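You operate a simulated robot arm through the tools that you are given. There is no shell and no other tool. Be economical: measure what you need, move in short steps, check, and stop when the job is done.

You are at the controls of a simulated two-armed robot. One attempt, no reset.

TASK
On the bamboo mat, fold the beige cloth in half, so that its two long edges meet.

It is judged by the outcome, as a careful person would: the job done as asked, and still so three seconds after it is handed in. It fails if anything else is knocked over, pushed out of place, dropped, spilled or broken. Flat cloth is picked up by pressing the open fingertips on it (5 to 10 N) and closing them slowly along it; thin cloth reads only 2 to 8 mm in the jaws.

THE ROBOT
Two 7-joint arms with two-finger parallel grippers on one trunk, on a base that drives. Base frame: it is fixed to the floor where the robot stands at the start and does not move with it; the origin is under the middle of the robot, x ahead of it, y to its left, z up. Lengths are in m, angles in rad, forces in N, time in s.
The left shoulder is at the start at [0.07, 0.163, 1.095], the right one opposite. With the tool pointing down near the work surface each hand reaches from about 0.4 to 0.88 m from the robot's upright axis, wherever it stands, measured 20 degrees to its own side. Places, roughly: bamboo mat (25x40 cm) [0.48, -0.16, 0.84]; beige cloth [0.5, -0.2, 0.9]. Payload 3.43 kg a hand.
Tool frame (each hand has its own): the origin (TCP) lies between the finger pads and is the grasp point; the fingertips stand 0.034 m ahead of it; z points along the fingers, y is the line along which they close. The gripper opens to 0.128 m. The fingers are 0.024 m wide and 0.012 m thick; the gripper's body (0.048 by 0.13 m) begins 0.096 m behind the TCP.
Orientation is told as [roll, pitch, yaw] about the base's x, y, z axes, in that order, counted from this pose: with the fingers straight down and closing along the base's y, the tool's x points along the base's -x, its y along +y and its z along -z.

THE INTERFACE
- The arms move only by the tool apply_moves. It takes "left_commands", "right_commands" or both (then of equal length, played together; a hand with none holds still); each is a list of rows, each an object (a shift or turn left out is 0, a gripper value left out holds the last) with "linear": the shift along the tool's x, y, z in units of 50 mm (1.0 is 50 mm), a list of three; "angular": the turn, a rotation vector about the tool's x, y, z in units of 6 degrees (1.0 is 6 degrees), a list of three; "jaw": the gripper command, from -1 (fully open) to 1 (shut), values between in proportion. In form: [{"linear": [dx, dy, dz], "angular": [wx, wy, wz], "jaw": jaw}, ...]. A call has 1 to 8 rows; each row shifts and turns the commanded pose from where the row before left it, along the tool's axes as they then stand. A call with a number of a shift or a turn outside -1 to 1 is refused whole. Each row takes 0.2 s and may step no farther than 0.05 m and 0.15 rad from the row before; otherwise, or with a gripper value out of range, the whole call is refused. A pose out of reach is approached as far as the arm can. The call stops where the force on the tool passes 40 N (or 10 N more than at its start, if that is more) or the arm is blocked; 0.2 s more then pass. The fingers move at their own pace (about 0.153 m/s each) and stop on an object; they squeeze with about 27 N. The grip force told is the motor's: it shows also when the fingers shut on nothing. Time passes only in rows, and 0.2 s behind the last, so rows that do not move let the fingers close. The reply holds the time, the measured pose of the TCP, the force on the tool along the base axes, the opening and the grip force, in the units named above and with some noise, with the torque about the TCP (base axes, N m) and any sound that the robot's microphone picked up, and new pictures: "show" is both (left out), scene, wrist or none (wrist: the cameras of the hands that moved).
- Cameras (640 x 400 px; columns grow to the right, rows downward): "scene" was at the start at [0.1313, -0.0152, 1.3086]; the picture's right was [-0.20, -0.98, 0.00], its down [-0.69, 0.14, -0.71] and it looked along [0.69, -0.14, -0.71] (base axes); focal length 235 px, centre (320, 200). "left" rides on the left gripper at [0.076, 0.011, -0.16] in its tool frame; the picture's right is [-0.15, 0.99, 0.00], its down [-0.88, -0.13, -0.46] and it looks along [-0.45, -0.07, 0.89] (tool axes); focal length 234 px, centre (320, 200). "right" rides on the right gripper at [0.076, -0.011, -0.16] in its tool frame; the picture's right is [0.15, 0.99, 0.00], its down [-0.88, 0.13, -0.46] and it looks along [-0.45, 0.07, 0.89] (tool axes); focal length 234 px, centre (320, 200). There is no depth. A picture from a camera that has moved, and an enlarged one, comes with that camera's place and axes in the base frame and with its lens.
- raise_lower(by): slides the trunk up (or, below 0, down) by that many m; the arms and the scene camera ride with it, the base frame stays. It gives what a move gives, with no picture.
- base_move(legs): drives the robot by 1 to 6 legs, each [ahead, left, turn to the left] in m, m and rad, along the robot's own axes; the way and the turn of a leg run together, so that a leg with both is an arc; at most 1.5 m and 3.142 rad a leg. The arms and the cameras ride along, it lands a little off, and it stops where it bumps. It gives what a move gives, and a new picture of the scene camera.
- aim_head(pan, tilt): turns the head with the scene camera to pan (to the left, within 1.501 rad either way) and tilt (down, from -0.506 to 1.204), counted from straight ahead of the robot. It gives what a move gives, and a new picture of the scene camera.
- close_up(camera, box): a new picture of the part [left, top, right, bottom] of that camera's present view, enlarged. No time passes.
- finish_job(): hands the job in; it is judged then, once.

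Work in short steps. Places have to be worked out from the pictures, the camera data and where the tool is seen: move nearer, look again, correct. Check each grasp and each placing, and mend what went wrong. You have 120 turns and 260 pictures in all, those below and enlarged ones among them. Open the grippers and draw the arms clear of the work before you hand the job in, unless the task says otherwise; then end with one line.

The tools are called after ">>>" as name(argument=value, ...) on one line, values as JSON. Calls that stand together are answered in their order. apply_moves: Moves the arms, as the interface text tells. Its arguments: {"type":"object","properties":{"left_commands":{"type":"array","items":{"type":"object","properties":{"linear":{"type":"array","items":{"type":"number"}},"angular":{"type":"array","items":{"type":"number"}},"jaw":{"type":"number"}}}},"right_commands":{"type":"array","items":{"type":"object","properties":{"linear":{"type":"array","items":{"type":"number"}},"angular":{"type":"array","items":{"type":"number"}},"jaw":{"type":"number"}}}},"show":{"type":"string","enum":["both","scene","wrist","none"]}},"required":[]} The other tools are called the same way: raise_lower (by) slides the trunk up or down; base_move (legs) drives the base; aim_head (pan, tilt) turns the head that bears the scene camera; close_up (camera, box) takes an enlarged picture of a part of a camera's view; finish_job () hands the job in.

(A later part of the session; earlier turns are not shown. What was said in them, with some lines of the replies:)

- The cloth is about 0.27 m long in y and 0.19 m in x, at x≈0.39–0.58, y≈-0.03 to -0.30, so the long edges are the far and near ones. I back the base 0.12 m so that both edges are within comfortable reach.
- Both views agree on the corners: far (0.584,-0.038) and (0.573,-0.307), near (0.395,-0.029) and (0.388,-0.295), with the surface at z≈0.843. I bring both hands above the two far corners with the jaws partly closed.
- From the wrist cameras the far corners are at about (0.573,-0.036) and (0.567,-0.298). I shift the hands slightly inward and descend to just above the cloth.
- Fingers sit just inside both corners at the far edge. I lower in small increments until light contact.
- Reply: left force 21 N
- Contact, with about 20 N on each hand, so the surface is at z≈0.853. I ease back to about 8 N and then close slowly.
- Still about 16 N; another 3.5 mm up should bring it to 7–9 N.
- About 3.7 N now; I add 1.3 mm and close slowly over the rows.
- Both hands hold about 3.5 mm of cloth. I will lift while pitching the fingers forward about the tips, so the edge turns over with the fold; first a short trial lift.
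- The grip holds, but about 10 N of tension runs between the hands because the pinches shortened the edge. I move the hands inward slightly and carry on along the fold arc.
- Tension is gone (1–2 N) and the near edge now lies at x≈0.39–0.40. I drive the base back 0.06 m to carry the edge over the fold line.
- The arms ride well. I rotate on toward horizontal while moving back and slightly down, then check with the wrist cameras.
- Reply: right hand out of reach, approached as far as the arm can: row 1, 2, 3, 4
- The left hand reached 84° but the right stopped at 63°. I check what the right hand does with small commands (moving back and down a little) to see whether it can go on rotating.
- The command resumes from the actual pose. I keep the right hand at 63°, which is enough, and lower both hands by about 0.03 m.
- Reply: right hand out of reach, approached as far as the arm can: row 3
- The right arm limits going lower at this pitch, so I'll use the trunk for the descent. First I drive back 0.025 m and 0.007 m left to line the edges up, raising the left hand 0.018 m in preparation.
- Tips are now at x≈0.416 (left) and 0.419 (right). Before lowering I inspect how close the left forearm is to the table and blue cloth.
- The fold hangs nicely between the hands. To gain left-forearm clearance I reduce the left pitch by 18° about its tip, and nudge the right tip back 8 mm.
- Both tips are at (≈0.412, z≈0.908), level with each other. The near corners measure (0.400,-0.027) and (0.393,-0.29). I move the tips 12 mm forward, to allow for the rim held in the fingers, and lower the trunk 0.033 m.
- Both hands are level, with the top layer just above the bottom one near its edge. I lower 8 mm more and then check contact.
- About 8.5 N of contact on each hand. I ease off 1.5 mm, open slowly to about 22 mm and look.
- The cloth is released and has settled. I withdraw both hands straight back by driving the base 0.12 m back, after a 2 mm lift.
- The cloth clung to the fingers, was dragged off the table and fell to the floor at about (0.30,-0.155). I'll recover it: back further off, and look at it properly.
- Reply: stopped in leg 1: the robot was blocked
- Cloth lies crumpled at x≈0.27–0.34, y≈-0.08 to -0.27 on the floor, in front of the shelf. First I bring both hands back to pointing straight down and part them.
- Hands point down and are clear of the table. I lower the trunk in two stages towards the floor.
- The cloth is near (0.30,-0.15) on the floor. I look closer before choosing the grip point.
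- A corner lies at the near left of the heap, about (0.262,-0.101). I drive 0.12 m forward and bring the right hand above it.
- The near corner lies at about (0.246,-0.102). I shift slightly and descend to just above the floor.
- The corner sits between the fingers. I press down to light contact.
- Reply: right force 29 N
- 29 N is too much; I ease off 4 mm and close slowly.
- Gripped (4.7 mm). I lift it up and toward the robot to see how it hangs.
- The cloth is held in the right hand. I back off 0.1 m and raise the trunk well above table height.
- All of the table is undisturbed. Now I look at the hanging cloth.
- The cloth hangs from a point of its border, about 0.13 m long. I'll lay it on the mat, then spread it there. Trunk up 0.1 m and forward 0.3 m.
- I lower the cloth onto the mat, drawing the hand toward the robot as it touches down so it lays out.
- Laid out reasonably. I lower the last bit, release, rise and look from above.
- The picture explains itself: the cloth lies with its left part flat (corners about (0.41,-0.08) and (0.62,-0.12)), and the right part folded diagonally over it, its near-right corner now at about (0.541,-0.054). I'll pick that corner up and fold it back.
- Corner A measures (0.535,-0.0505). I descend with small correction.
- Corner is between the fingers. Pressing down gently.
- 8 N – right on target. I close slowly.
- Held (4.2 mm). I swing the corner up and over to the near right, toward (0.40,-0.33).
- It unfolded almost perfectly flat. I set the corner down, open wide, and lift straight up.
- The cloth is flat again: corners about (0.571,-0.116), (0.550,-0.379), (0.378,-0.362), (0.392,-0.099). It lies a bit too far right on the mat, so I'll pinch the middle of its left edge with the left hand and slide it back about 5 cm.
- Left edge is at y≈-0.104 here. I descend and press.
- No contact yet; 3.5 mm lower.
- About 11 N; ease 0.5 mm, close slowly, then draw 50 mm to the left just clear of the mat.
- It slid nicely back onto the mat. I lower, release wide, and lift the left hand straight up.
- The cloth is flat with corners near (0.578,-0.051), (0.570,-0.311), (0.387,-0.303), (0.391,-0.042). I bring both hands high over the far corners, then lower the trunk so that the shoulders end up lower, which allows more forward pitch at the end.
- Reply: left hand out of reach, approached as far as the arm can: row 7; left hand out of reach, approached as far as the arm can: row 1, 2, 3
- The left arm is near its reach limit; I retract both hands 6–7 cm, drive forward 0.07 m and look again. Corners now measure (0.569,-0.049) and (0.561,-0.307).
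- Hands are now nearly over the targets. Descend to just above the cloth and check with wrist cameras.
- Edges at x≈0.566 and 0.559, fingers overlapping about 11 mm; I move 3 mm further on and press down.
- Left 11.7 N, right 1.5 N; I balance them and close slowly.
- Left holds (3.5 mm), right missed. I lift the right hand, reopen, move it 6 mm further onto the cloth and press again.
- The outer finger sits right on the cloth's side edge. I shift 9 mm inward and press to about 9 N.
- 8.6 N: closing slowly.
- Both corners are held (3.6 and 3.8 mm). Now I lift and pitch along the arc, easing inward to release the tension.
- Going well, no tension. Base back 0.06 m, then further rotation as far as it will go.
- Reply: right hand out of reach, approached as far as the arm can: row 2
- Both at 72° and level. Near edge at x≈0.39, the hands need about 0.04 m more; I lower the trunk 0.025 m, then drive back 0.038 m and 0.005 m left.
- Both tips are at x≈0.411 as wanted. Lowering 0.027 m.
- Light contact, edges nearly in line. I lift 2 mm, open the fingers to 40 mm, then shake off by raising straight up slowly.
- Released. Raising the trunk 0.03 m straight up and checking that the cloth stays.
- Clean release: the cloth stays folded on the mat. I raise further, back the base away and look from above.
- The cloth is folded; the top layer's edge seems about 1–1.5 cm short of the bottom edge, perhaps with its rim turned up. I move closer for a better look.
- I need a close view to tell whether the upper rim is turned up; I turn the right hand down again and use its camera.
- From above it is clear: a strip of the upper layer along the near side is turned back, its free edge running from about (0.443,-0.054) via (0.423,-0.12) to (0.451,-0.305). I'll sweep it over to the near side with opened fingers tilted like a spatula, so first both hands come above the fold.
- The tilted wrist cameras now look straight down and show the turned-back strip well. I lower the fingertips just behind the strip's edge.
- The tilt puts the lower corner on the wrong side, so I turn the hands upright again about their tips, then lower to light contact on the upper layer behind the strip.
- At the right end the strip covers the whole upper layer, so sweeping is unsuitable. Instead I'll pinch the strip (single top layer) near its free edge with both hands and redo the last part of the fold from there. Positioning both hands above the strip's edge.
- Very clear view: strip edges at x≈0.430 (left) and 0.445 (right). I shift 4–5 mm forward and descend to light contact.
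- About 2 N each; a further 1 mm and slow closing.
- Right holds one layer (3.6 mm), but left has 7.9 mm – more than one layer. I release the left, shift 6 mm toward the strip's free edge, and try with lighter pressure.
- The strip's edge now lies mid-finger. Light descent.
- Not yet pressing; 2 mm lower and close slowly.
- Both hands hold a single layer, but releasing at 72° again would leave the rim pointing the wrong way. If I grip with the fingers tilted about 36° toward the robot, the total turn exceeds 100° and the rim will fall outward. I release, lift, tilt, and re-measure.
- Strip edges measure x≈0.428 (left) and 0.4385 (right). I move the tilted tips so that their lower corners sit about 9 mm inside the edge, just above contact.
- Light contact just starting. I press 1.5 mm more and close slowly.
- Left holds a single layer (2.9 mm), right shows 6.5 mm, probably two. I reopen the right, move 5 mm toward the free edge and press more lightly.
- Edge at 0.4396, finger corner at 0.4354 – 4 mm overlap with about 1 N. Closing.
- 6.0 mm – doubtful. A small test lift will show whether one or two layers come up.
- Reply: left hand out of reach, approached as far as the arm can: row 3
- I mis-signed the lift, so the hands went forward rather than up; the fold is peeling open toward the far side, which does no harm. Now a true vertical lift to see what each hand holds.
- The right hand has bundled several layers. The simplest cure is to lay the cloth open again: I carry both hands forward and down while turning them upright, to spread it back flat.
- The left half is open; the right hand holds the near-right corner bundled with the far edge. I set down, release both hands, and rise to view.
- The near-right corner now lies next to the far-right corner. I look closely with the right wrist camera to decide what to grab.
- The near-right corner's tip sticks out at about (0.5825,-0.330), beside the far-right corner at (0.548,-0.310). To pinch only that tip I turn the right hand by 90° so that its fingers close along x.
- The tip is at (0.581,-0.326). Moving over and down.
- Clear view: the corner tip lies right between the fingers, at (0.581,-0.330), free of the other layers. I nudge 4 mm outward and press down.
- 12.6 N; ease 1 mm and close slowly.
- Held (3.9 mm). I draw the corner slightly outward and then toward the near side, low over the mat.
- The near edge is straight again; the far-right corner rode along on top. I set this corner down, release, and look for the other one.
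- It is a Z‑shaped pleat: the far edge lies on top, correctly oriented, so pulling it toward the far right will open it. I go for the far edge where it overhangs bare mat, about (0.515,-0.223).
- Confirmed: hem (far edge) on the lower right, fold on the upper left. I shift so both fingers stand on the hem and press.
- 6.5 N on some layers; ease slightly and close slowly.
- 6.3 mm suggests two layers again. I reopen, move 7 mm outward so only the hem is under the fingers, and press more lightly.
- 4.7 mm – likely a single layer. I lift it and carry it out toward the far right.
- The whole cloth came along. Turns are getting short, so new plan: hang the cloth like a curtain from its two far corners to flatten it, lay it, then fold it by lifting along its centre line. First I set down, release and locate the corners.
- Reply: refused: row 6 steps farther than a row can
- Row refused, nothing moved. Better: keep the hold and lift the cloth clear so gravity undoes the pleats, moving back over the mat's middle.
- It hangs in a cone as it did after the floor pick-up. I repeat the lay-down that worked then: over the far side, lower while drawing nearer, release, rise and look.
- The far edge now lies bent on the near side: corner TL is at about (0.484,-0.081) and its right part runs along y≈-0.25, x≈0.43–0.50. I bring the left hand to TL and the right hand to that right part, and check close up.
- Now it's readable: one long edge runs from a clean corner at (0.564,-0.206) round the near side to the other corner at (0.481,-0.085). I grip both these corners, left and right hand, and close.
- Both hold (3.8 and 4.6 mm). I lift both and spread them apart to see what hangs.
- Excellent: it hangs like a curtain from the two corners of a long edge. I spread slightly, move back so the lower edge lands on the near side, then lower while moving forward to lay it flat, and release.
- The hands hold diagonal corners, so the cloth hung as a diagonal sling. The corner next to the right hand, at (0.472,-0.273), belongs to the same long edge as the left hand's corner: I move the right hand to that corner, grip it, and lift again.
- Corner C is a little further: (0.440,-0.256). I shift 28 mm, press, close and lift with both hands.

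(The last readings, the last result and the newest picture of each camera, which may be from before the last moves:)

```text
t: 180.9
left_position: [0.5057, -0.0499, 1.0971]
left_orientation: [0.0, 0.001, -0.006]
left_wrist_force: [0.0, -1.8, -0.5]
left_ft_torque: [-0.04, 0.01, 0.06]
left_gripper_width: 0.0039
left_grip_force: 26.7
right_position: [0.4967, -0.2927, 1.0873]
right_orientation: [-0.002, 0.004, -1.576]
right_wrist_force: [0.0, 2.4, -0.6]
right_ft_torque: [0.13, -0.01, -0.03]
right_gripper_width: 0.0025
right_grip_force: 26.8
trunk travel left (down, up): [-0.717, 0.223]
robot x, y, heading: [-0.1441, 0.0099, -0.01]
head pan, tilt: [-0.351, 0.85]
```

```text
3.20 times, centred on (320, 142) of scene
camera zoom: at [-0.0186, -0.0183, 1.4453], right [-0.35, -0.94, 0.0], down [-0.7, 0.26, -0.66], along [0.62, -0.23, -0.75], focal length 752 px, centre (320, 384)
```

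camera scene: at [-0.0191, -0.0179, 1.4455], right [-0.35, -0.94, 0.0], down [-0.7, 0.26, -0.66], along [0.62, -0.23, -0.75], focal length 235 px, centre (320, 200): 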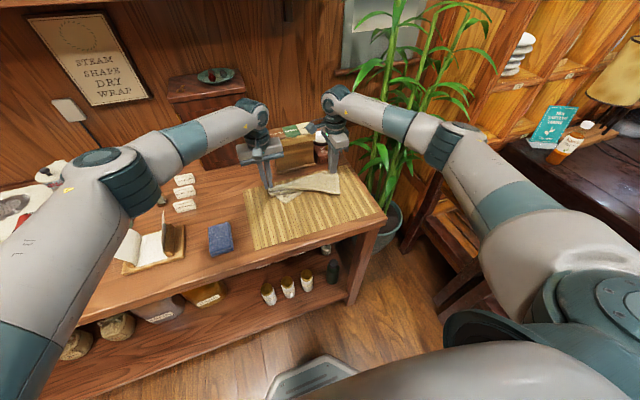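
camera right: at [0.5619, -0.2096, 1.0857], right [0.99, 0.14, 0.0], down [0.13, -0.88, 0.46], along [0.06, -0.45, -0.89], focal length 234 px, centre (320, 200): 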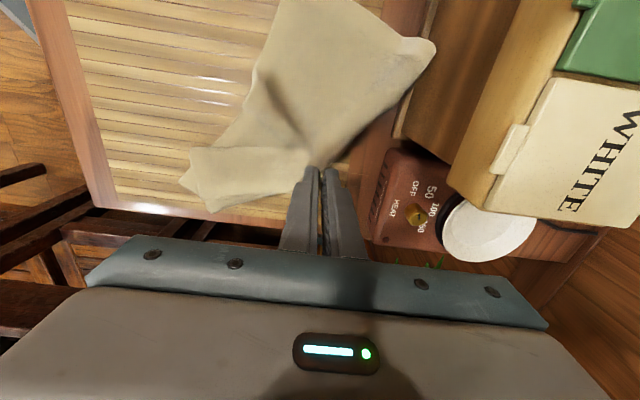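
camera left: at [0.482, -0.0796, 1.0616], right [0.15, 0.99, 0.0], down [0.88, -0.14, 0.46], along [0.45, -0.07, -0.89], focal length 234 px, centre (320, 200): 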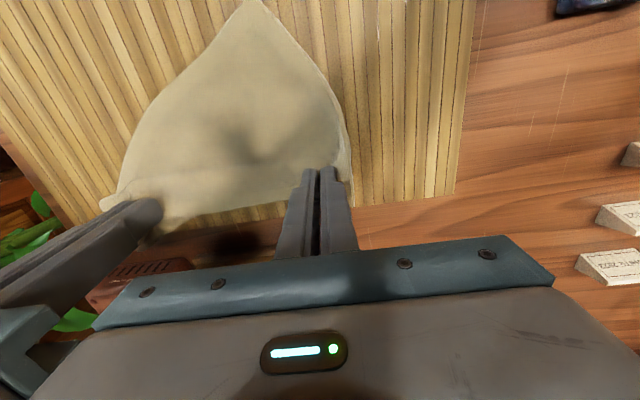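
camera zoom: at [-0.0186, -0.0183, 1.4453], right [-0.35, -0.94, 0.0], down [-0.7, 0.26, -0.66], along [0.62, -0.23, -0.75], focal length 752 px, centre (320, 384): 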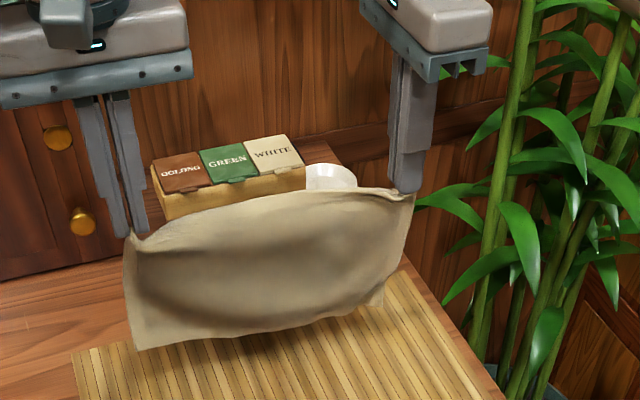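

A perfect flat curtain, held by the two corners of one long edge. Rather than laying it flat first, I can fold directly: land the lower edge near x≈0.40, lay the lower half forward, then bring the held edge back over it. First half now.

>>> apply_moves(left_commands=[{"linear": [0.3, 0, -0.2]}, {"linear": [0.5, 0, 0]}, {"linear": [0.5, 0, 0]}, {"linear": [0.5, 0, 0]}, {"linear": [0.3, 0, 0]}, {}, {}], right_commands=[{"linear": [0, -0.3, -0.2]}, {"linear": [0, -0.5, 0]}, {"linear": [0, -0.5, 0]}, {"linear": [0, -0.5, 0]}, {"linear": [0, -0.2, 0]}, {}, {}], show="none")

>>> apply_moves(left_commands=[{"linear": [0, 0, 0.6]}, {"linear": [-0.35, 0, 0.5]}, {"linear": [-0.45, 0, 0.5]}, {"linear": [-0.45, 0, 0.5]}, {"linear": [-0.45, 0, 0.4]}, {}], right_commands=[{"linear": [0, 0, 0.5]}, {"linear": [0, 0.35, 0.45]}, {"linear": [0, 0.45, 0.45]}, {"linear": [0, 0.45, 0.45]}, {"linear": [0, 0.45, 0.4]}, {}], show="none")

>>> close_up(camera="scene", box=[220, 110, 400, 222])

```text
t: 182.5
left_position: [0.4006, -0.0471, 1.1067]
left_orientation: [0.0, 0.001, -0.006]
left_wrist_force: [-0.3, -2.0, -1.0]
left_ft_torque: [-0.1, -0.05, 0.03]
left_gripper_width: 0.0036
left_grip_force: 27.1
right_position: [0.399, -0.2921, 1.0968]
right_orientation: [0.001, 0.001, -1.576]
right_wrist_force: [0.0, 2.3, -0.1]
right_ft_torque: [0.14, 0.02, 0.05]
right_gripper_width: 0.0022
right_grip_force: 27.0
trunk travel left (down, up): [-0.717, 0.223]
robot x, y, heading: [-0.1448, 0.0088, -0.011]
head pan, tilt: [-0.351, 0.85]
```

```text
t: 183.9
left_position: [0.4851, -0.0489, 0.9852]
left_orientation: [0.001, -0.001, -0.006]
left_wrist_force: [0.0, -2.4, 0.0]
left_ft_torque: [-0.04, -0.03, 0.03]
left_gripper_width: 0.0034
left_grip_force: 27.3
right_position: [0.4827, -0.2905, 0.9881]
right_orientation: [-0.001, -0.001, -1.576]
right_wrist_force: [-0.4, 1.3, -0.1]
right_ft_torque: [0.06, -0.01, 0.01]
right_gripper_width: 0.0025
right_grip_force: 26.7
trunk travel left (down, up): [-0.717, 0.223]
robot x, y, heading: [-0.1473, 0.0107, -0.006]
head pan, tilt: [-0.351, 0.85]
```

```text
3.56 times, centred on (310, 166) of scene
camera zoom: at [-0.0209, -0.0179, 1.4455], right [-0.35, -0.94, 0.0], down [-0.7, 0.26, -0.66], along [0.62, -0.23, -0.75], focal length 836 px, centre (356, 321)
```

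zoom: 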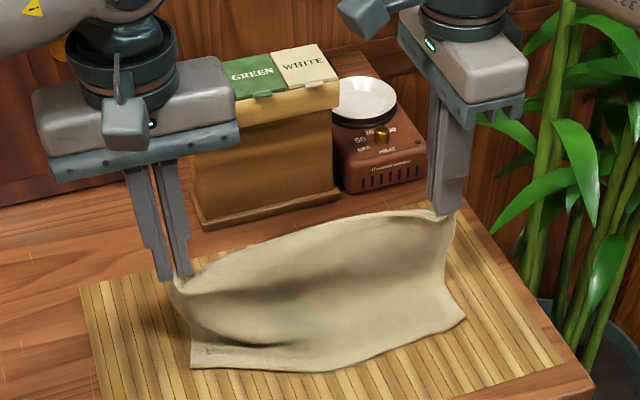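

The lower edge landed at x≈0.42–0.47 and the cloth still billows toward me. I move both hands 0.05 m further forward at this height so that the lower half lies down, and look again.

>>> apply_moves(left_commands=[{"linear": [-0.4, 0, -0.1]}, {"linear": [-0.4, 0, 0]}, {"linear": [-0.3, 0, 0.1]}, {}, {}], right_commands=[{"linear": [0, 0.4, -0.1]}, {"linear": [0, 0.4, 0]}, {"linear": [0, 0.3, 0.1]}, {}, {}], show="none")

>>> close_up(camera="scene", box=[220, 110, 400, 222])

>>> close_up(camera="left", box=[0, 0, 400, 250])

```text
t: 185.1
left_position: [0.5421, -0.0482, 0.9819]
left_orientation: [0.0, -0.001, -0.007]
left_wrist_force: [1.0, -2.5, 0.2]
left_ft_torque: [-0.07, 0.02, 0.03]
left_gripper_width: 0.0037
left_grip_force: 27.0
right_position: [0.5372, -0.2911, 0.9862]
right_orientation: [-0.001, 0.001, -1.576]
right_wrist_force: [0.4, 1.0, 0.3]
right_ft_torque: [0.08, -0.02, 0.01]
right_gripper_width: 0.0025
right_grip_force: 26.7
trunk travel left (down, up): [-0.717, 0.223]
robot x, y, heading: [-0.1459, 0.0077, -0.005]
head pan, tilt: [-0.351, 0.85]
```

```text
3.56 times, centred on (310, 166) of scene
camera zoom: at [-0.0197, -0.0179, 1.4454], right [-0.35, -0.94, 0.0], down [-0.7, 0.26, -0.66], along [0.62, -0.23, -0.75], focal length 836 px, centre (356, 321)
```

zoom: 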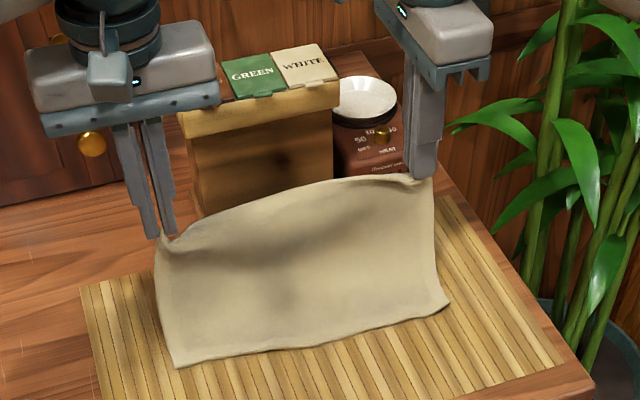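

```text
1.60 times, centred on (200, 125) of left
camera zoom: at [0.4659, -0.0372, 1.1422], right [0.15, 0.99, 0.0], down [0.88, -0.14, 0.46], along [0.45, -0.07, -0.89], focal length 375 px, centre (512, 320)
```

zoom: 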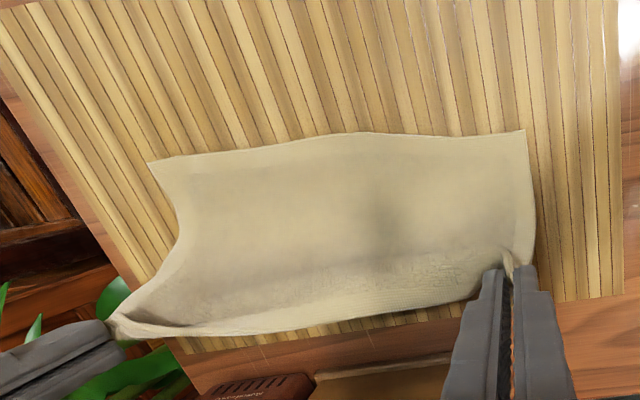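

Now it lies as a clean ramp. Lower edge: (0.468,-0.028) to (0.449,-0.295). I go 18 mm further forward, then swing the held edge back in an arc to land on that lower edge.

>>> apply_moves(left_commands=[{"linear": [-0.36, 0, 0]}, {}, {"linear": [0.574, 0, 0.09]}, {"linear": [0.52, 0, 0.266]}, {"linear": [0.41, 0, 0.41]}, {"linear": [0.266, 0, 0.52]}, {"linear": [0.082, 0, 0.3]}, {}], right_commands=[{"linear": [0, 0.36, 0]}, {}, {"linear": [0, -0.634, 0.09]}, {"linear": [0, -0.58, 0.266]}, {"linear": [0, -0.47, 0.41]}, {"linear": [0, -0.326, 0.52]}, {"linear": [0, -0.142, 0.38]}, {}], show="none")

>>> close_up(camera="scene", box=[220, 110, 400, 222])

>>> close_up(camera="left", box=[0, 0, 400, 250])

>>> close_up(camera="right", box=[160, 20, 480, 220])

```text
t: 186.9
left_position: [0.4675, -0.0484, 0.901]
left_orientation: [-0.001, 0.001, -0.007]
left_wrist_force: [-0.1, -2.4, -0.5]
left_ft_torque: [-0.07, 0.04, 0.07]
left_gripper_width: 0.0036
left_grip_force: 27.2
right_position: [0.4488, -0.2926, 0.9027]
right_orientation: [0.001, -0.001, -1.577]
right_wrist_force: [-0.3, 2.1, -0.8]
right_ft_torque: [0.1, 0.0, -0.05]
right_gripper_width: 0.0023
right_grip_force: 26.2
trunk travel left (down, up): [-0.717, 0.223]
robot x, y, heading: [-0.1469, 0.0061, -0.004]
head pan, tilt: [-0.351, 0.85]
```

```text
3.56 times, centred on (310, 166) of scene
camera zoom: at [-0.0201, -0.0177, 1.4455], right [-0.35, -0.94, 0.0], down [-0.7, 0.26, -0.66], along [0.62, -0.23, -0.75], focal length 836 px, centre (356, 321)
```

zoom: 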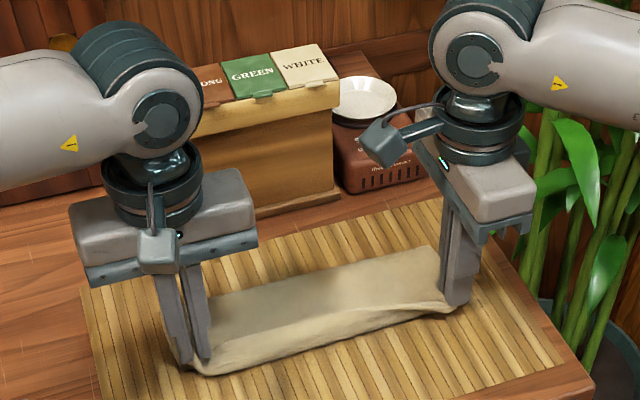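

```text
1.60 times, centred on (200, 125) of left
camera zoom: at [0.3905, -0.0373, 1.0601], right [0.15, 0.99, 0.0], down [0.88, -0.14, 0.46], along [0.45, -0.07, -0.89], focal length 375 px, centre (512, 320)
```

zoom: 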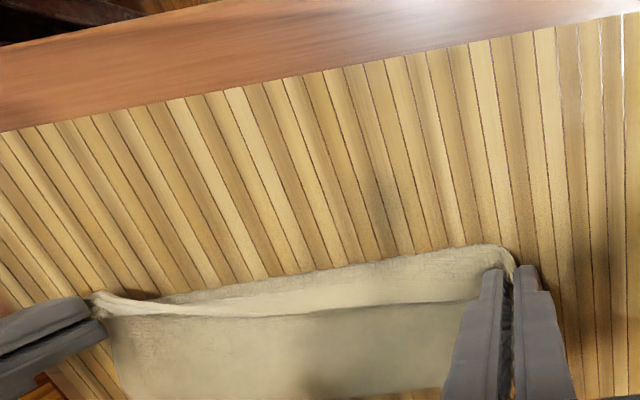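

```text
2.00 times, centred on (320, 120) of right
camera zoom: at [0.4372, -0.2173, 1.0623], right [0.99, 0.14, 0.0], down [0.13, -0.88, 0.46], along [0.06, -0.45, -0.89], focal length 468 px, centre (320, 360)
```

zoom: 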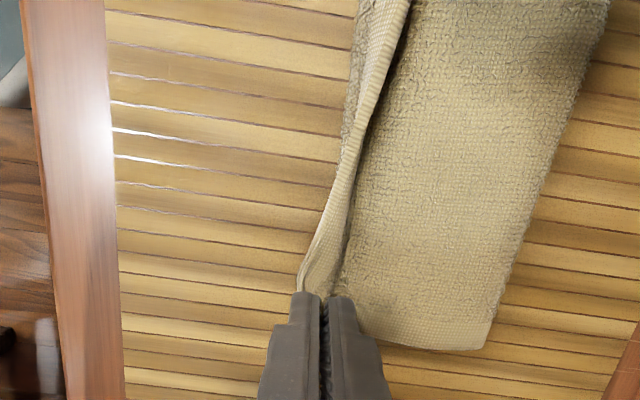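

Very nearly right: the sides align, but there is 1–1.5 cm of slack, so the rim of the held edge stands up. I raise again, lay the lower half slightly further forward, come back past the lower edge to unroll the rim, then set it down pushing gently forward onto it.

>>> apply_moves(left_commands=[{"linear": [0, 0, -0.6]}, {"linear": [-0.72, 0, -0.6]}, {"linear": [-0.72, 0, -0.48]}, {"linear": [-0.72, 0, 0]}, {}, {}], right_commands=[{"linear": [0, 0, -0.6]}, {"linear": [0, 0.72, -0.6]}, {"linear": [0, 0.72, -0.48]}, {"linear": [0, 0.72, 0]}, {}, {}], show="none")

>>> apply_moves(left_commands=[{"linear": [0.7, 0, 0]}, {"linear": [0.7, 0, 0.2]}, {"linear": [0.6, 0, 0.4]}, {"linear": [0.4, 0, 0.54]}, {"linear": [0.14, 0, 0.4]}, {}, {"linear": [-0.05, 0, 0.14]}, {"linear": [-0.15, 0, 0.02]}], right_commands=[{"linear": [0, -0.7, 0]}, {"linear": [0, -0.7, 0.2]}, {"linear": [0, -0.6, 0.4]}, {"linear": [0, -0.4, 0.54]}, {"linear": [0, -0.16, 0.43]}, {}, {"linear": [0, 0.05, 0.14]}, {"linear": [0, 0.15, 0.02]}], show="none")

>>> close_up(camera="left", box=[0, 0, 400, 250])

>>> close_up(camera="right", box=[160, 20, 480, 220])

```text
t: 188.3
left_position: [0.5732, -0.0473, 0.9871]
left_orientation: [0.001, 0.0, -0.006]
left_wrist_force: [0.3, -2.4, 0.4]
left_ft_torque: [-0.11, 0.02, 0.06]
left_gripper_width: 0.0035
left_grip_force: 26.8
right_position: [0.5577, -0.2923, 0.988]
right_orientation: [0.001, 0.0, -1.575]
right_wrist_force: [-0.5, 1.6, -0.3]
right_ft_torque: [0.09, 0.0, 0.01]
right_gripper_width: 0.0024
right_grip_force: 26.9
trunk travel left (down, up): [-0.717, 0.223]
robot x, y, heading: [-0.1436, 0.0125, -0.006]
head pan, tilt: [-0.351, 0.85]
```

```text
t: 190.1
left_position: [0.4562, -0.0501, 0.9016]
left_orientation: [0.0, 0.004, -0.007]
left_wrist_force: [0.6, -0.9, 0.4]
left_ft_torque: [-0.05, 0.03, 0.0]
left_gripper_width: 0.0036
left_grip_force: 27.0
right_position: [0.4386, -0.2922, 0.9008]
right_orientation: [-0.002, -0.001, -1.576]
right_wrist_force: [-0.1, 2.4, 0.1]
right_ft_torque: [0.05, 0.0, 0.01]
right_gripper_width: 0.0022
right_grip_force: 26.9
trunk travel left (down, up): [-0.717, 0.223]
robot x, y, heading: [-0.1455, 0.0078, -0.007]
head pan, tilt: [-0.351, 0.85]
```

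```text
1.60 times, centred on (200, 125) of left
camera zoom: at [0.3815, -0.0378, 1.0608], right [0.15, 0.99, 0.0], down [0.88, -0.14, 0.45], along [0.45, -0.07, -0.89], focal length 375 px, centre (512, 320)
```

zoom: 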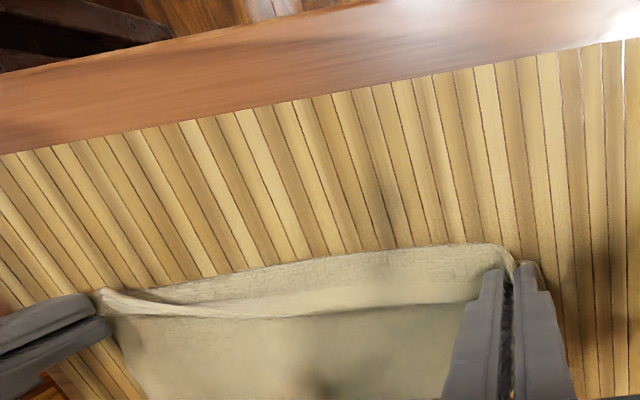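

```text
2.00 times, centred on (320, 120) of right
camera zoom: at [0.4276, -0.2169, 1.0603], right [0.99, 0.14, 0.0], down [0.13, -0.88, 0.46], along [0.06, -0.45, -0.89], focal length 468 px, centre (320, 360)
```

zoom: 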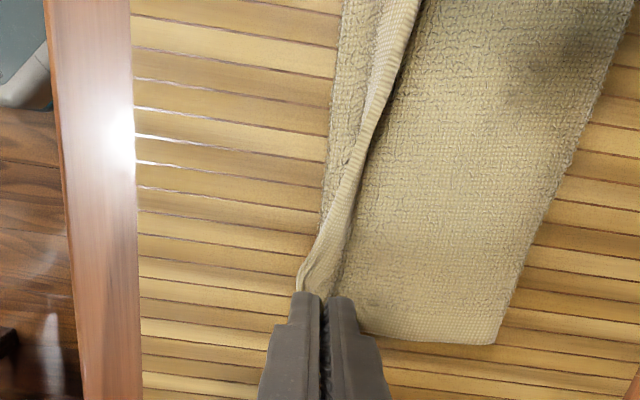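

The rim problem persists with this approach (fold not central). I'll use the cleaner method: lay the cloth fully flat now, then fold it by picking it up along its centre line. Raising, moving back, laying flat and releasing.

>>> apply_moves(left_commands=[{"linear": [0, 0, -0.8]}, {"linear": [0.45, 0, -0.8]}, {"linear": [0.45, 0, -0.8]}, {"linear": [0.45, 0, -0.8]}, {"linear": [0.45, 0, -0.8]}, {}, {}], right_commands=[{"linear": [0, 0, -0.8]}, {"linear": [0, -0.45, -0.8]}, {"linear": [0, -0.45, -0.8]}, {"linear": [0, -0.45, -0.8]}, {"linear": [0, -0.45, -0.8]}, {}, {}], show="none")

>>> apply_moves(left_commands=[{"linear": [0, 0, 0.6]}, {"linear": [-0.4, 0, 0.7]}, {"linear": [-0.5, 0, 0.6]}, {"linear": [-0.6, 0, 0.6]}, {"linear": [-0.7, 0, 0.6]}, {"linear": [-0.7, 0, 0.5]}, {"linear": [-0.7, 0, 0.4]}, {"linear": [-0.5, 0, 0.14]}], right_commands=[{"linear": [0, 0, 0.6]}, {"linear": [0, 0.4, 0.7]}, {"linear": [0, 0.5, 0.6]}, {"linear": [0, 0.6, 0.6]}, {"linear": [0, 0.7, 0.6]}, {"linear": [0, 0.7, 0.5]}, {"linear": [0, 0.7, 0.4]}, {"linear": [0, 0.5, 0.14]}], show="none")

>>> apply_moves(left_commands=[{}, {"jaw": 0.7}, {"jaw": 0.3}, {}, {"linear": [0, 0, -0.5]}, {"linear": [0, 0, -0.9]}, {"linear": [0, 0.6, -0.7]}, {"linear": [0, 0.6, -0.3]}], right_commands=[{}, {"jaw": 0.7}, {"jaw": 0.3}, {}, {"linear": [0, 0, -0.5]}, {"linear": [0, 0, -0.9]}, {"linear": [-0.3, 0, -0.7]}, {"linear": [-0.3, 0, -0.3]}], show="none")

>>> close_up(camera="scene", box=[220, 110, 400, 222])

```text
t: 191.7
left_position: [0.3675, -0.0466, 1.1035]
left_orientation: [-0.001, 0.0, -0.007]
left_wrist_force: [-0.9, -1.3, -0.3]
left_ft_torque: [-0.04, 0.0, 0.05]
left_gripper_width: 0.0038
left_grip_force: 27.8
right_position: [0.3509, -0.2866, 1.1026]
right_orientation: [-0.003, 0.0, -1.575]
right_wrist_force: [-0.8, 1.7, 0.5]
right_ft_torque: [0.05, -0.06, 0.03]
right_gripper_width: 0.0027
right_grip_force: 27.0
trunk travel left (down, up): [-0.717, 0.223]
robot x, y, heading: [-0.1415, 0.0083, -0.01]
head pan, tilt: [-0.351, 0.85]
```

```text
t: 193.5
left_position: [0.5712, -0.0488, 0.8959]
left_orientation: [0.001, -0.001, -0.005]
left_wrist_force: [-0.5, -2.0, 2.0]
left_ft_torque: [-0.06, 0.05, 0.04]
left_gripper_width: 0.0037
left_grip_force: 27.0
right_position: [0.5534, -0.2897, 0.8965]
right_orientation: [-0.002, 0.0, -1.576]
right_wrist_force: [-0.3, 1.2, 0.9]
right_ft_torque: [0.07, 0.0, -0.02]
right_gripper_width: 0.0022
right_grip_force: 26.7
trunk travel left (down, up): [-0.717, 0.223]
robot x, y, heading: [-0.1443, 0.007, -0.006]
head pan, tilt: [-0.351, 0.85]
```

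```text
t: 195.3
left_position: [0.5708, 0.0131, 1.0116]
left_orientation: [-0.002, -0.001, -0.008]
left_wrist_force: [0.4, -0.3, 0.2]
left_ft_torque: [-0.03, -0.05, -0.01]
left_gripper_width: 0.045
left_grip_force: 0.0
right_position: [0.5526, -0.3216, 1.0159]
right_orientation: [0.0, 0.0, -1.576]
right_wrist_force: [0.3, -0.2, 0.1]
right_ft_torque: [-0.03, -0.01, -0.02]
right_gripper_width: 0.0446
right_grip_force: 0.2
trunk travel left (down, up): [-0.717, 0.223]
robot x, y, heading: [-0.1448, 0.009, -0.006]
head pan, tilt: [-0.351, 0.85]
```

```text
3.56 times, centred on (310, 166) of scene
camera zoom: at [-0.0202, -0.0165, 1.4454], right [-0.35, -0.94, 0.0], down [-0.7, 0.26, -0.66], along [0.62, -0.23, -0.75], focal length 836 px, centre (356, 321)
```

zoom: 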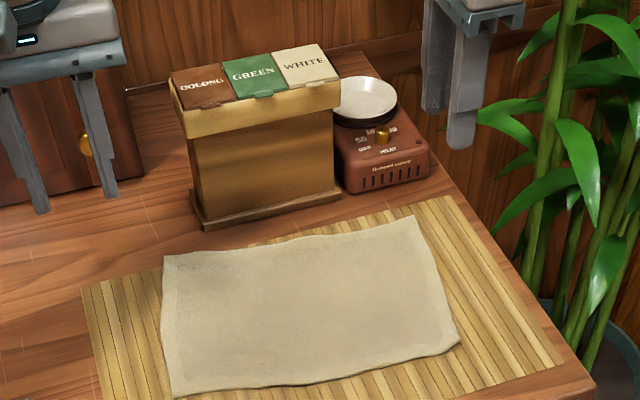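

Perfectly flat. Corners ≈(0.61,-0.045), (0.58,-0.307), (0.407,-0.277), (0.441,-0.017). Now I turn the left hand 90° as well and bring both hands over the midpoints of the short sides.

>>> apply_moves(left_commands=[{"angular": [0, 0, -1], "jaw": 0.5}, {"angular": [0, 0, -1]}, {"angular": [0, 0, -1]}, {"angular": [0, 0, -1]}, {"angular": [0, 0, -1]}, {"angular": [0, 0, -1]}, {"angular": [0, 0, -1]}, {"angular": [0, 0, -1]}], show="none")

>>> apply_moves(left_commands=[{"angular": [0, 0, -1]}, {"angular": [0, 0, -1]}, {"angular": [0, 0, -1]}, {"angular": [0, 0, -1]}, {"angular": [0, 0, -1]}, {"angular": [0, 0, -1]}, {"angular": [0, 0, -1]}, {}], show="none")

>>> apply_moves(left_commands=[{"linear": [0.42, 0.31, 0.5]}, {"linear": [0.42, 0.31, 0.6]}, {"linear": [0.42, 0.31, 0.7]}, {}], right_commands=[{"linear": [0.31, -0.4, 0.6], "jaw": 0.5}, {"linear": [0.31, -0.4, 0.6]}, {"linear": [0.31, -0.4, 0.7]}, {}], show="wrist")

```text
t: 197.1
left_position: [0.5734, 0.01, 1.0137]
left_orientation: [-0.002, 0.0, 0.834]
left_wrist_force: [0.5, -0.1, -0.3]
left_ft_torque: [0.0, 0.04, -0.03]
left_gripper_width: 0.0321
left_grip_force: 0.0
right_position: [0.5523, -0.3221, 1.0139]
right_orientation: [-0.002, 0.0, -1.576]
right_wrist_force: [0.0, -0.4, 0.2]
right_ft_torque: [-0.01, -0.01, -0.01]
right_gripper_width: 0.0448
right_grip_force: 0.1
trunk travel left (down, up): [-0.717, 0.223]
robot x, y, heading: [-0.1447, 0.0128, -0.01]
head pan, tilt: [-0.351, 0.85]
```

```text
t: 198.9
left_position: [0.5734, 0.0109, 1.0128]
left_orientation: [0.001, 0.0, 1.565]
left_wrist_force: [0.2, -0.2, -0.6]
left_ft_torque: [-0.01, 0.03, -0.03]
left_gripper_width: 0.0319
left_grip_force: 0.0
right_position: [0.5522, -0.3233, 1.0149]
right_orientation: [-0.003, -0.001, -1.577]
right_wrist_force: [0.0, 0.5, -0.7]
right_ft_torque: [0.01, -0.03, -0.01]
right_gripper_width: 0.0447
right_grip_force: 0.0
trunk travel left (down, up): [-0.717, 0.223]
robot x, y, heading: [-0.1434, 0.0092, -0.007]
head pan, tilt: [-0.351, 0.85]
```

```text
t: 199.9
left_position: [0.5276, -0.0525, 0.924]
left_orientation: [0.002, 0.002, 1.563]
left_wrist_force: [0.4, -0.5, 0.0]
left_ft_torque: [-0.02, 0.02, 0.02]
left_gripper_width: 0.0321
left_grip_force: 0.0
right_position: [0.4929, -0.2721, 0.9199]
right_orientation: [0.0, -0.002, -1.578]
right_wrist_force: [0.0, -1.0, -0.4]
right_ft_torque: [-0.01, -0.02, 0.02]
right_gripper_width: 0.0321
right_grip_force: 0.1
trunk travel left (down, up): [-0.717, 0.223]
robot x, y, heading: [-0.1419, 0.0109, -0.006]
head pan, tilt: [-0.351, 0.85]
camera right: at [0.4824, -0.1971, 1.0794], right [0.99, 0.14, 0.0], down [0.13, -0.88, 0.46], along [0.06, -0.45, -0.89], focal length 234 px, centre (320, 200)
camera left: at [0.5154, -0.1291, 1.0824], right [-0.99, 0.15, 0.0], down [0.14, 0.88, 0.46], along [0.07, 0.45, -0.89], focal length 234 px, centre (320, 200)
```

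right: 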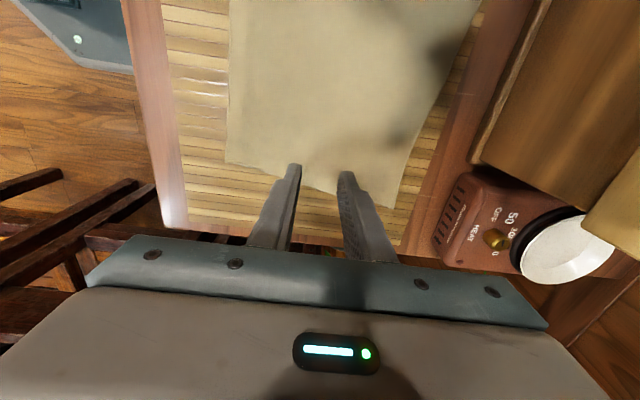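
left: 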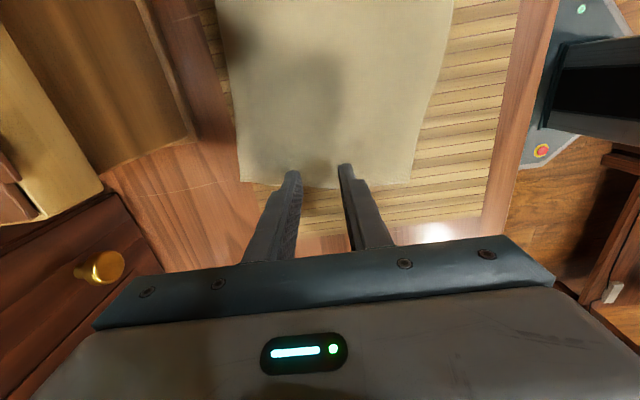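

Midpoints of the short sides measure (0.525,-0.032) and (0.491,-0.2955) – both hands are within 3 mm in x. I adjust in y to the edges, press, close slowly and lift so both halves hang down.

>>> apply_moves(left_commands=[{"linear": [-0.16, 0.06, 0.3]}, {"linear": [0, 0, 0.35]}, {"linear": [0, 0, 0.1]}, {}], right_commands=[{"linear": [-0.24, -0.04, 0.3]}, {"linear": [0, 0, 0.27]}, {"linear": [0, 0, 0.1]}, {}], show="none")

>>> apply_moves(left_commands=[{"jaw": 0.56}, {"jaw": 0.63}, {"jaw": 0.7}, {"jaw": 0.78}, {"jaw": 0.86}, {"jaw": 0.94}, {"jaw": 1}, {}], right_commands=[{"jaw": 0.56}, {"jaw": 0.63}, {"jaw": 0.7}, {"jaw": 0.78}, {"jaw": 0.86}, {"jaw": 0.94}, {"jaw": 1}, {}], show="none")

>>> close_up(camera="scene", box=[220, 110, 400, 222])

```text
t: 200.9
left_position: [0.5251, -0.0427, 0.8867]
left_orientation: [-0.002, 0.003, 1.565]
left_wrist_force: [2.2, 0.1, 6.8]
left_ft_torque: [0.0, -0.03, 0.01]
left_gripper_width: 0.0321
left_grip_force: 0.0
right_position: [0.4921, -0.2838, 0.8877]
right_orientation: [0.0, 0.0, -1.577]
right_wrist_force: [1.3, 1.2, 3.9]
right_ft_torque: [-0.04, -0.03, 0.02]
right_gripper_width: 0.0318
right_grip_force: 0.0
trunk travel left (down, up): [-0.717, 0.223]
robot x, y, heading: [-0.1436, 0.0086, -0.009]
head pan, tilt: [-0.351, 0.85]
```

```text
t: 202.7
left_position: [0.5237, -0.043, 0.8875]
left_orientation: [0.0, 0.002, 1.563]
left_wrist_force: [-0.7, 0.2, 8.7]
left_ft_torque: [-0.02, 0.0, 0.0]
left_gripper_width: 0.0043
left_grip_force: 27.4
right_position: [0.4917, -0.2857, 0.8895]
right_orientation: [-0.001, -0.001, -1.576]
right_wrist_force: [-1.7, 0.4, 2.6]
right_ft_torque: [0.06, 0.0, -0.02]
right_gripper_width: 0.0038
right_grip_force: 27.3
trunk travel left (down, up): [-0.717, 0.223]
robot x, y, heading: [-0.1443, 0.0111, -0.009]
head pan, tilt: [-0.351, 0.85]
```

```text
3.56 times, centred on (310, 166) of scene
camera zoom: at [-0.0213, -0.0177, 1.4456], right [-0.35, -0.94, 0.0], down [-0.7, 0.26, -0.66], along [0.62, -0.23, -0.75], focal length 836 px, centre (356, 321)
```

zoom: 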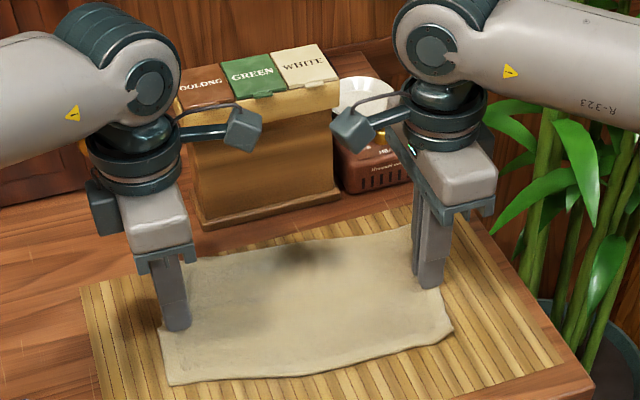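

Both midpoints are held (4.3 and 3.8 mm). Lifting 0.15 m with a slight outward pull.

>>> apply_moves(left_commands=[{"linear": [-0.03, 0, -0.6]}, {"linear": [-0.03, 0.1, -0.6]}, {"linear": [0, 0.1, -0.6]}, {"linear": [0, 0.1, -0.6]}, {"linear": [0, 0.1, -0.6]}, {}, {}], right_commands=[{"linear": [-0.03, 0, -0.6]}, {"linear": [-0.03, 0.06, -0.6]}, {"linear": [0, 0.06, -0.6]}, {"linear": [0, 0.06, -0.6]}, {"linear": [0, 0.06, -0.6]}, {}, {}], show="none")

>>> close_up(camera="scene", box=[220, 90, 400, 202])

```text
t: 204.3
left_position: [0.503, -0.0442, 1.0358]
left_orientation: [0.0, 0.0, 1.564]
left_wrist_force: [-0.2, -1.6, -0.8]
left_ft_torque: [-0.02, -0.01, -0.02]
left_gripper_width: 0.004
left_grip_force: 27.3
right_position: [0.5012, -0.2911, 1.0364]
right_orientation: [-0.001, 0.001, -1.575]
right_wrist_force: [0.2, 1.0, 0.1]
right_ft_torque: [0.04, 0.05, -0.02]
right_gripper_width: 0.0036
right_grip_force: 27.1
trunk travel left (down, up): [-0.717, 0.223]
robot x, y, heading: [-0.1443, 0.0102, -0.004]
head pan, tilt: [-0.351, 0.85]
```

```text
3.56 times, centred on (310, 146) of scene
camera zoom: at [-0.0199, -0.0178, 1.4454], right [-0.35, -0.94, 0.0], down [-0.7, 0.26, -0.66], along [0.62, -0.23, -0.75], focal length 836 px, centre (356, 392)
```

zoom: 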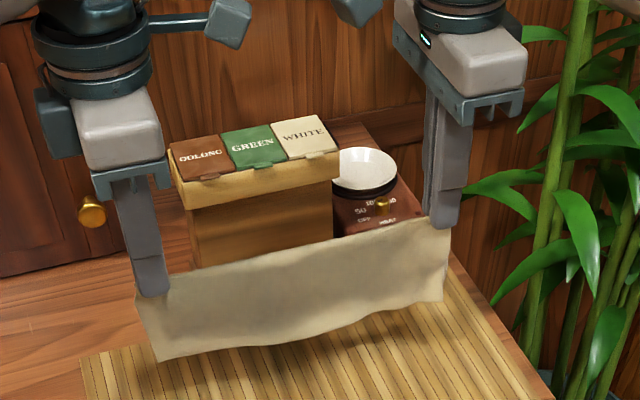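

Exactly what's wanted: folded over its centre line, both long edges hanging together. Now I lower it, moving forward as it touches, to lay the double layer toward the near side.

>>> apply_moves(left_commands=[{"linear": [0, 0.4, 0]}, {"linear": [0, 0.4, 0]}, {"linear": [0, 0.4, 0]}, {}, {}, {"linear": [0, 0, 0.6]}, {"linear": [0, 0, 0.3]}, {}], right_commands=[{"linear": [0, -0.4, 0]}, {"linear": [0, -0.4, 0]}, {"linear": [0, -0.4, 0]}, {}, {}, {"linear": [0, 0, 0.6]}, {"linear": [0, 0, 0.3]}, {}], show="none")

>>> apply_moves(left_commands=[{"linear": [0, -0.2, 0.4]}, {"linear": [0, -0.32, 0.4]}, {"linear": [0, -0.34, 0.4]}, {"linear": [0, -0.36, 0.3]}, {"linear": [0, -0.36, 0.24]}, {"linear": [0, -0.2, 0.1]}, {}], right_commands=[{"linear": [0, 0.2, 0.4]}, {"linear": [0, 0.32, 0.4]}, {"linear": [0, 0.34, 0.4]}, {"linear": [0, 0.36, 0.3]}, {"linear": [0, 0.36, 0.24]}, {"linear": [0, 0.2, 0.1]}, {}], show="none")

>>> close_up(camera="scene", box=[220, 110, 400, 222])

>>> close_up(camera="right", box=[160, 20, 480, 220])

```text
t: 206.1
left_position: [0.4422, -0.0401, 0.9917]
left_orientation: [0.001, 0.0, 1.563]
left_wrist_force: [0.3, -3.7, 0.4]
left_ft_torque: [-0.08, 0.0, 0.01]
left_gripper_width: 0.0039
left_grip_force: 26.7
right_position: [0.4448, -0.2903, 0.9894]
right_orientation: [0.0, -0.001, -1.576]
right_wrist_force: [-0.7, 2.6, 0.2]
right_ft_torque: [0.09, 0.0, -0.01]
right_gripper_width: 0.004
right_grip_force: 27.4
trunk travel left (down, up): [-0.717, 0.223]
robot x, y, heading: [-0.144, 0.0083, -0.007]
head pan, tilt: [-0.351, 0.85]
```

```text
t: 207.7
left_position: [0.5286, -0.0432, 0.8976]
left_orientation: [-0.001, -0.001, 1.565]
left_wrist_force: [-0.1, -2.9, 1.0]
left_ft_torque: [-0.04, -0.01, -0.01]
left_gripper_width: 0.0042
left_grip_force: 26.9
right_position: [0.5324, -0.2925, 0.8985]
right_orientation: [-0.001, 0.0, -1.576]
right_wrist_force: [0.2, 1.7, -0.2]
right_ft_torque: [0.08, 0.01, -0.05]
right_gripper_width: 0.004
right_grip_force: 26.9
trunk travel left (down, up): [-0.717, 0.223]
robot x, y, heading: [-0.1447, 0.0107, -0.007]
head pan, tilt: [-0.351, 0.85]
```

```text
3.56 times, centred on (310, 166) of scene
camera zoom: at [-0.02, -0.0179, 1.4454], right [-0.35, -0.94, 0.0], down [-0.7, 0.26, -0.66], along [0.62, -0.23, -0.75], focal length 836 px, centre (356, 321)
```

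zoom: 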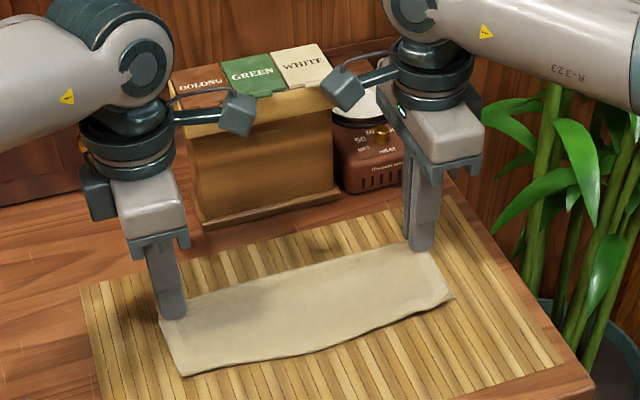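

```text
2.00 times, centred on (320, 120) of right
camera zoom: at [0.5202, -0.2162, 1.0577], right [0.99, 0.14, 0.0], down [0.13, -0.88, 0.46], along [0.06, -0.45, -0.89], focal length 468 px, centre (320, 360)
```

zoom: 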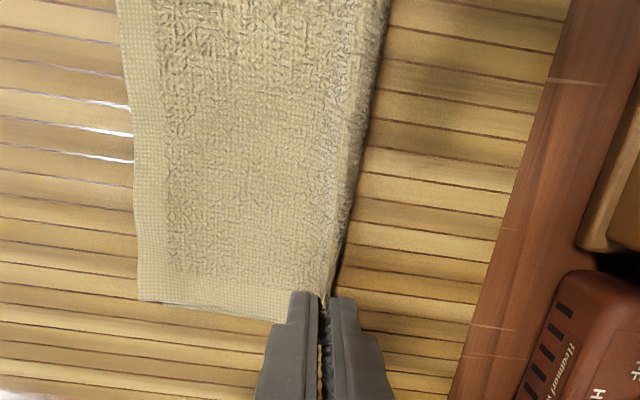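

Beautiful: the two long hems lie on one another. I lower 4 mm, open gently, lift straight up, and check.

>>> apply_moves(left_commands=[{"linear": [0, 0, 0.08]}, {"jaw": 0.85}, {"jaw": 0.7}, {"jaw": 0.5}, {}, {"linear": [0, 0, -0.3]}, {"linear": [0, 0, -0.6]}, {"linear": [0, 0, -0.9]}], right_commands=[{"linear": [0, 0, 0.08]}, {"jaw": 0.85}, {"jaw": 0.7}, {"jaw": 0.5}, {}, {"linear": [0, 0, -0.3]}, {"linear": [0, 0, -0.6]}, {"linear": [0, 0, -0.9]}], show="none")

>>> apply_moves(left_commands=[{"linear": [0, 0, -0.9]}, {"linear": [-0.7, 0, -0.5]}, {"linear": [-0.7, 0, 0]}, {}], right_commands=[{"linear": [0, 0, -0.9]}, {"linear": [-0.4, -0.5, -0.5]}, {"linear": [-0.4, -0.5, 0]}, {}], show="none")

>>> close_up(camera="scene", box=[220, 110, 400, 222])

>>> close_up(camera="left", box=[0, 0, 640, 400])

```text
t: 209.5
left_position: [0.5277, -0.042, 0.9856]
left_orientation: [0.001, 0.001, 1.564]
left_wrist_force: [0.1, 0.5, 0.3]
left_ft_torque: [-0.06, -0.02, 0.01]
left_gripper_width: 0.0319
left_grip_force: 0.0
right_position: [0.5308, -0.2918, 0.9863]
right_orientation: [-0.001, 0.0, -1.576]
right_wrist_force: [-0.1, 0.0, 0.9]
right_ft_torque: [0.0, 0.0, -0.01]
right_gripper_width: 0.0318
right_grip_force: 0.0
trunk travel left (down, up): [-0.717, 0.223]
robot x, y, heading: [-0.1411, 0.0084, -0.007]
head pan, tilt: [-0.351, 0.85]
```

```text
t: 210.5
left_position: [0.5316, 0.028, 1.0533]
left_orientation: [0.001, 0.001, 1.565]
left_wrist_force: [-0.2, 0.6, 0.3]
left_ft_torque: [0.01, -0.02, -0.02]
left_gripper_width: 0.0319
left_grip_force: 0.0
right_position: [0.4843, -0.3305, 1.0543]
right_orientation: [-0.004, 0.0, -1.576]
right_wrist_force: [0.7, 0.1, 0.2]
right_ft_torque: [-0.02, -0.01, 0.0]
right_gripper_width: 0.0321
right_grip_force: 0.1
trunk travel left (down, up): [-0.717, 0.223]
robot x, y, heading: [-0.1436, 0.0085, -0.006]
head pan, tilt: [-0.351, 0.85]
```

```text
3.56 times, centred on (310, 166) of scene
camera zoom: at [-0.0195, -0.0182, 1.4454], right [-0.35, -0.94, 0.0], down [-0.7, 0.26, -0.66], along [0.62, -0.23, -0.75], focal length 836 px, centre (356, 321)
```

zoom: 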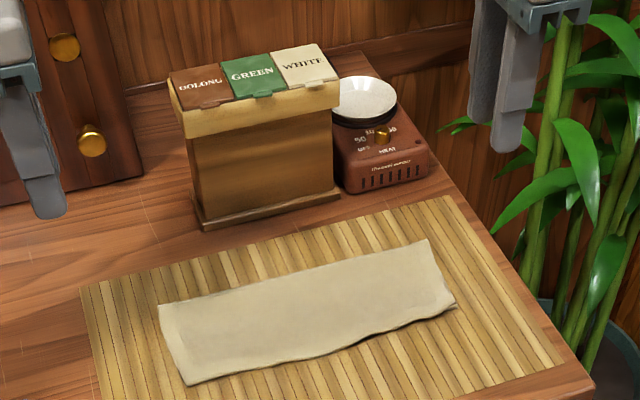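

```text
1.00 times, centred on (320, 200) of left (not enlarged: the box is as wide or as high as the picture)
camera zoom: at [0.5206, -0.0478, 1.2119], right [-0.99, 0.15, 0.0], down [0.14, 0.88, 0.46], along [0.07, 0.45, -0.89], focal length 234 px, centre (320, 200)
5 turns are left
```

zoom: 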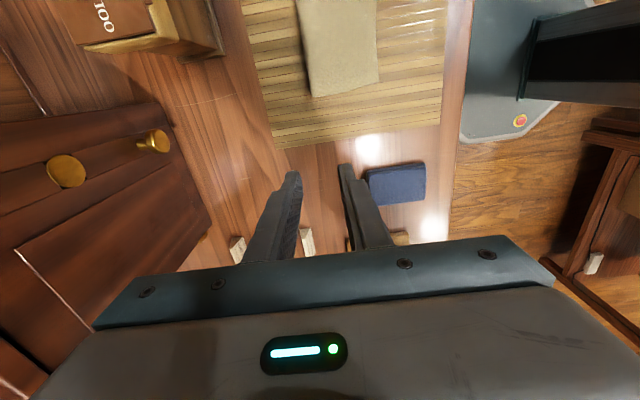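

The cloth lies neatly folded in half on the mat with its long edges together, and the surroundings are undisturbed. I open the grippers, raise the trunk, and back the robot clear.

>>> apply_moves(left_commands=[{"jaw": -0.5, "linear": [0, 0, -0.5]}, {"linear": [0, 0, -0.5]}], right_commands=[{"jaw": -0.5, "linear": [0, 0, -0.5]}, {"linear": [0, 0, -0.5]}], show="none")

>>> base_move(legs=[[-0.25, 0, 0]])

>>> close_up(camera="scene", box=[200, 50, 440, 200])

```text
t: 211.1
left_position: [0.5328, 0.029, 1.1059]
left_orientation: [0.0, 0.0, 1.565]
left_wrist_force: [-0.3, 0.5, -0.7]
left_ft_torque: [0.0, -0.02, 0.0]
left_gripper_width: 0.0961
left_grip_force: 0.1
right_position: [0.4821, -0.3307, 1.1064]
right_orientation: [0.0, 0.0, -1.576]
right_wrist_force: [-0.5, -0.2, -0.5]
right_ft_torque: [-0.02, -0.03, 0.01]
right_gripper_width: 0.096
right_grip_force: 0.0
trunk travel left (down, up): [-0.717, 0.223]
robot x, y, heading: [-0.1443, 0.0073, -0.012]
head pan, tilt: [-0.351, 0.85]
```

```text
t: 212.9
left_position: [0.2939, 0.0311, 1.1034]
left_orientation: [0.001, 0.0, 1.566]
left_wrist_force: [-0.1, -0.2, 0.4]
left_ft_torque: [-0.01, 0.0, 0.0]
left_gripper_width: 0.096
left_grip_force: 0.0
right_position: [0.2418, -0.3286, 1.1045]
right_orientation: [-0.002, -0.001, -1.576]
right_wrist_force: [-0.3, -0.3, 0.0]
right_ft_torque: [-0.04, 0.02, -0.03]
right_gripper_width: 0.0962
right_grip_force: 0.1
trunk travel left (down, up): [-0.717, 0.223]
robot x, y, heading: [-0.3896, 0.0087, -0.005]
head pan, tilt: [-0.351, 0.85]
camera scene: at [-0.261, -0.0163, 1.4453], right [-0.35, -0.94, 0.0], down [-0.7, 0.26, -0.66], along [0.62, -0.23, -0.75], focal length 235 px, centre (320, 200)
```

scene: 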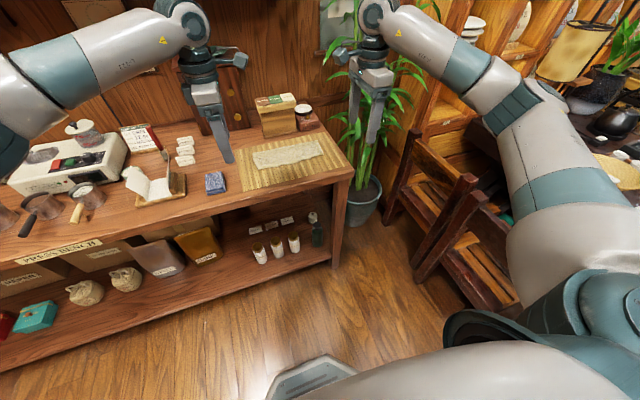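

```text
2.67 times, centred on (320, 125) of scene
camera zoom: at [-0.261, -0.0163, 1.4453], right [-0.35, -0.94, 0.0], down [-0.7, 0.26, -0.66], along [0.62, -0.23, -0.75], focal length 627 px, centre (320, 400)
4 turns are left
```

zoom: 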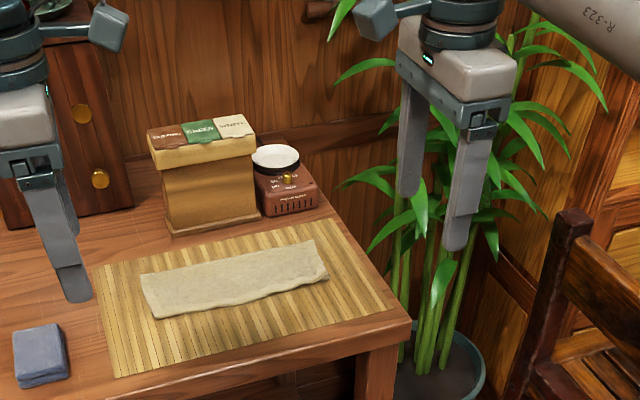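

The cloth lies folded in half on the mat, the arms are clear and the grippers open; everything else is in place. I hand the job in.

>>> finish_job()

```text
The job is handed in.
```

The beige cloth is folded in half on the bamboo mat with its two long edges together, but on an earlier try it fell to the floor and I had to pick it up. The other items looked undisturbed in the final view, the grippers are open and the arms are clear. While backing away before that pick-up, the base bumped something behind the robot that I did not see.
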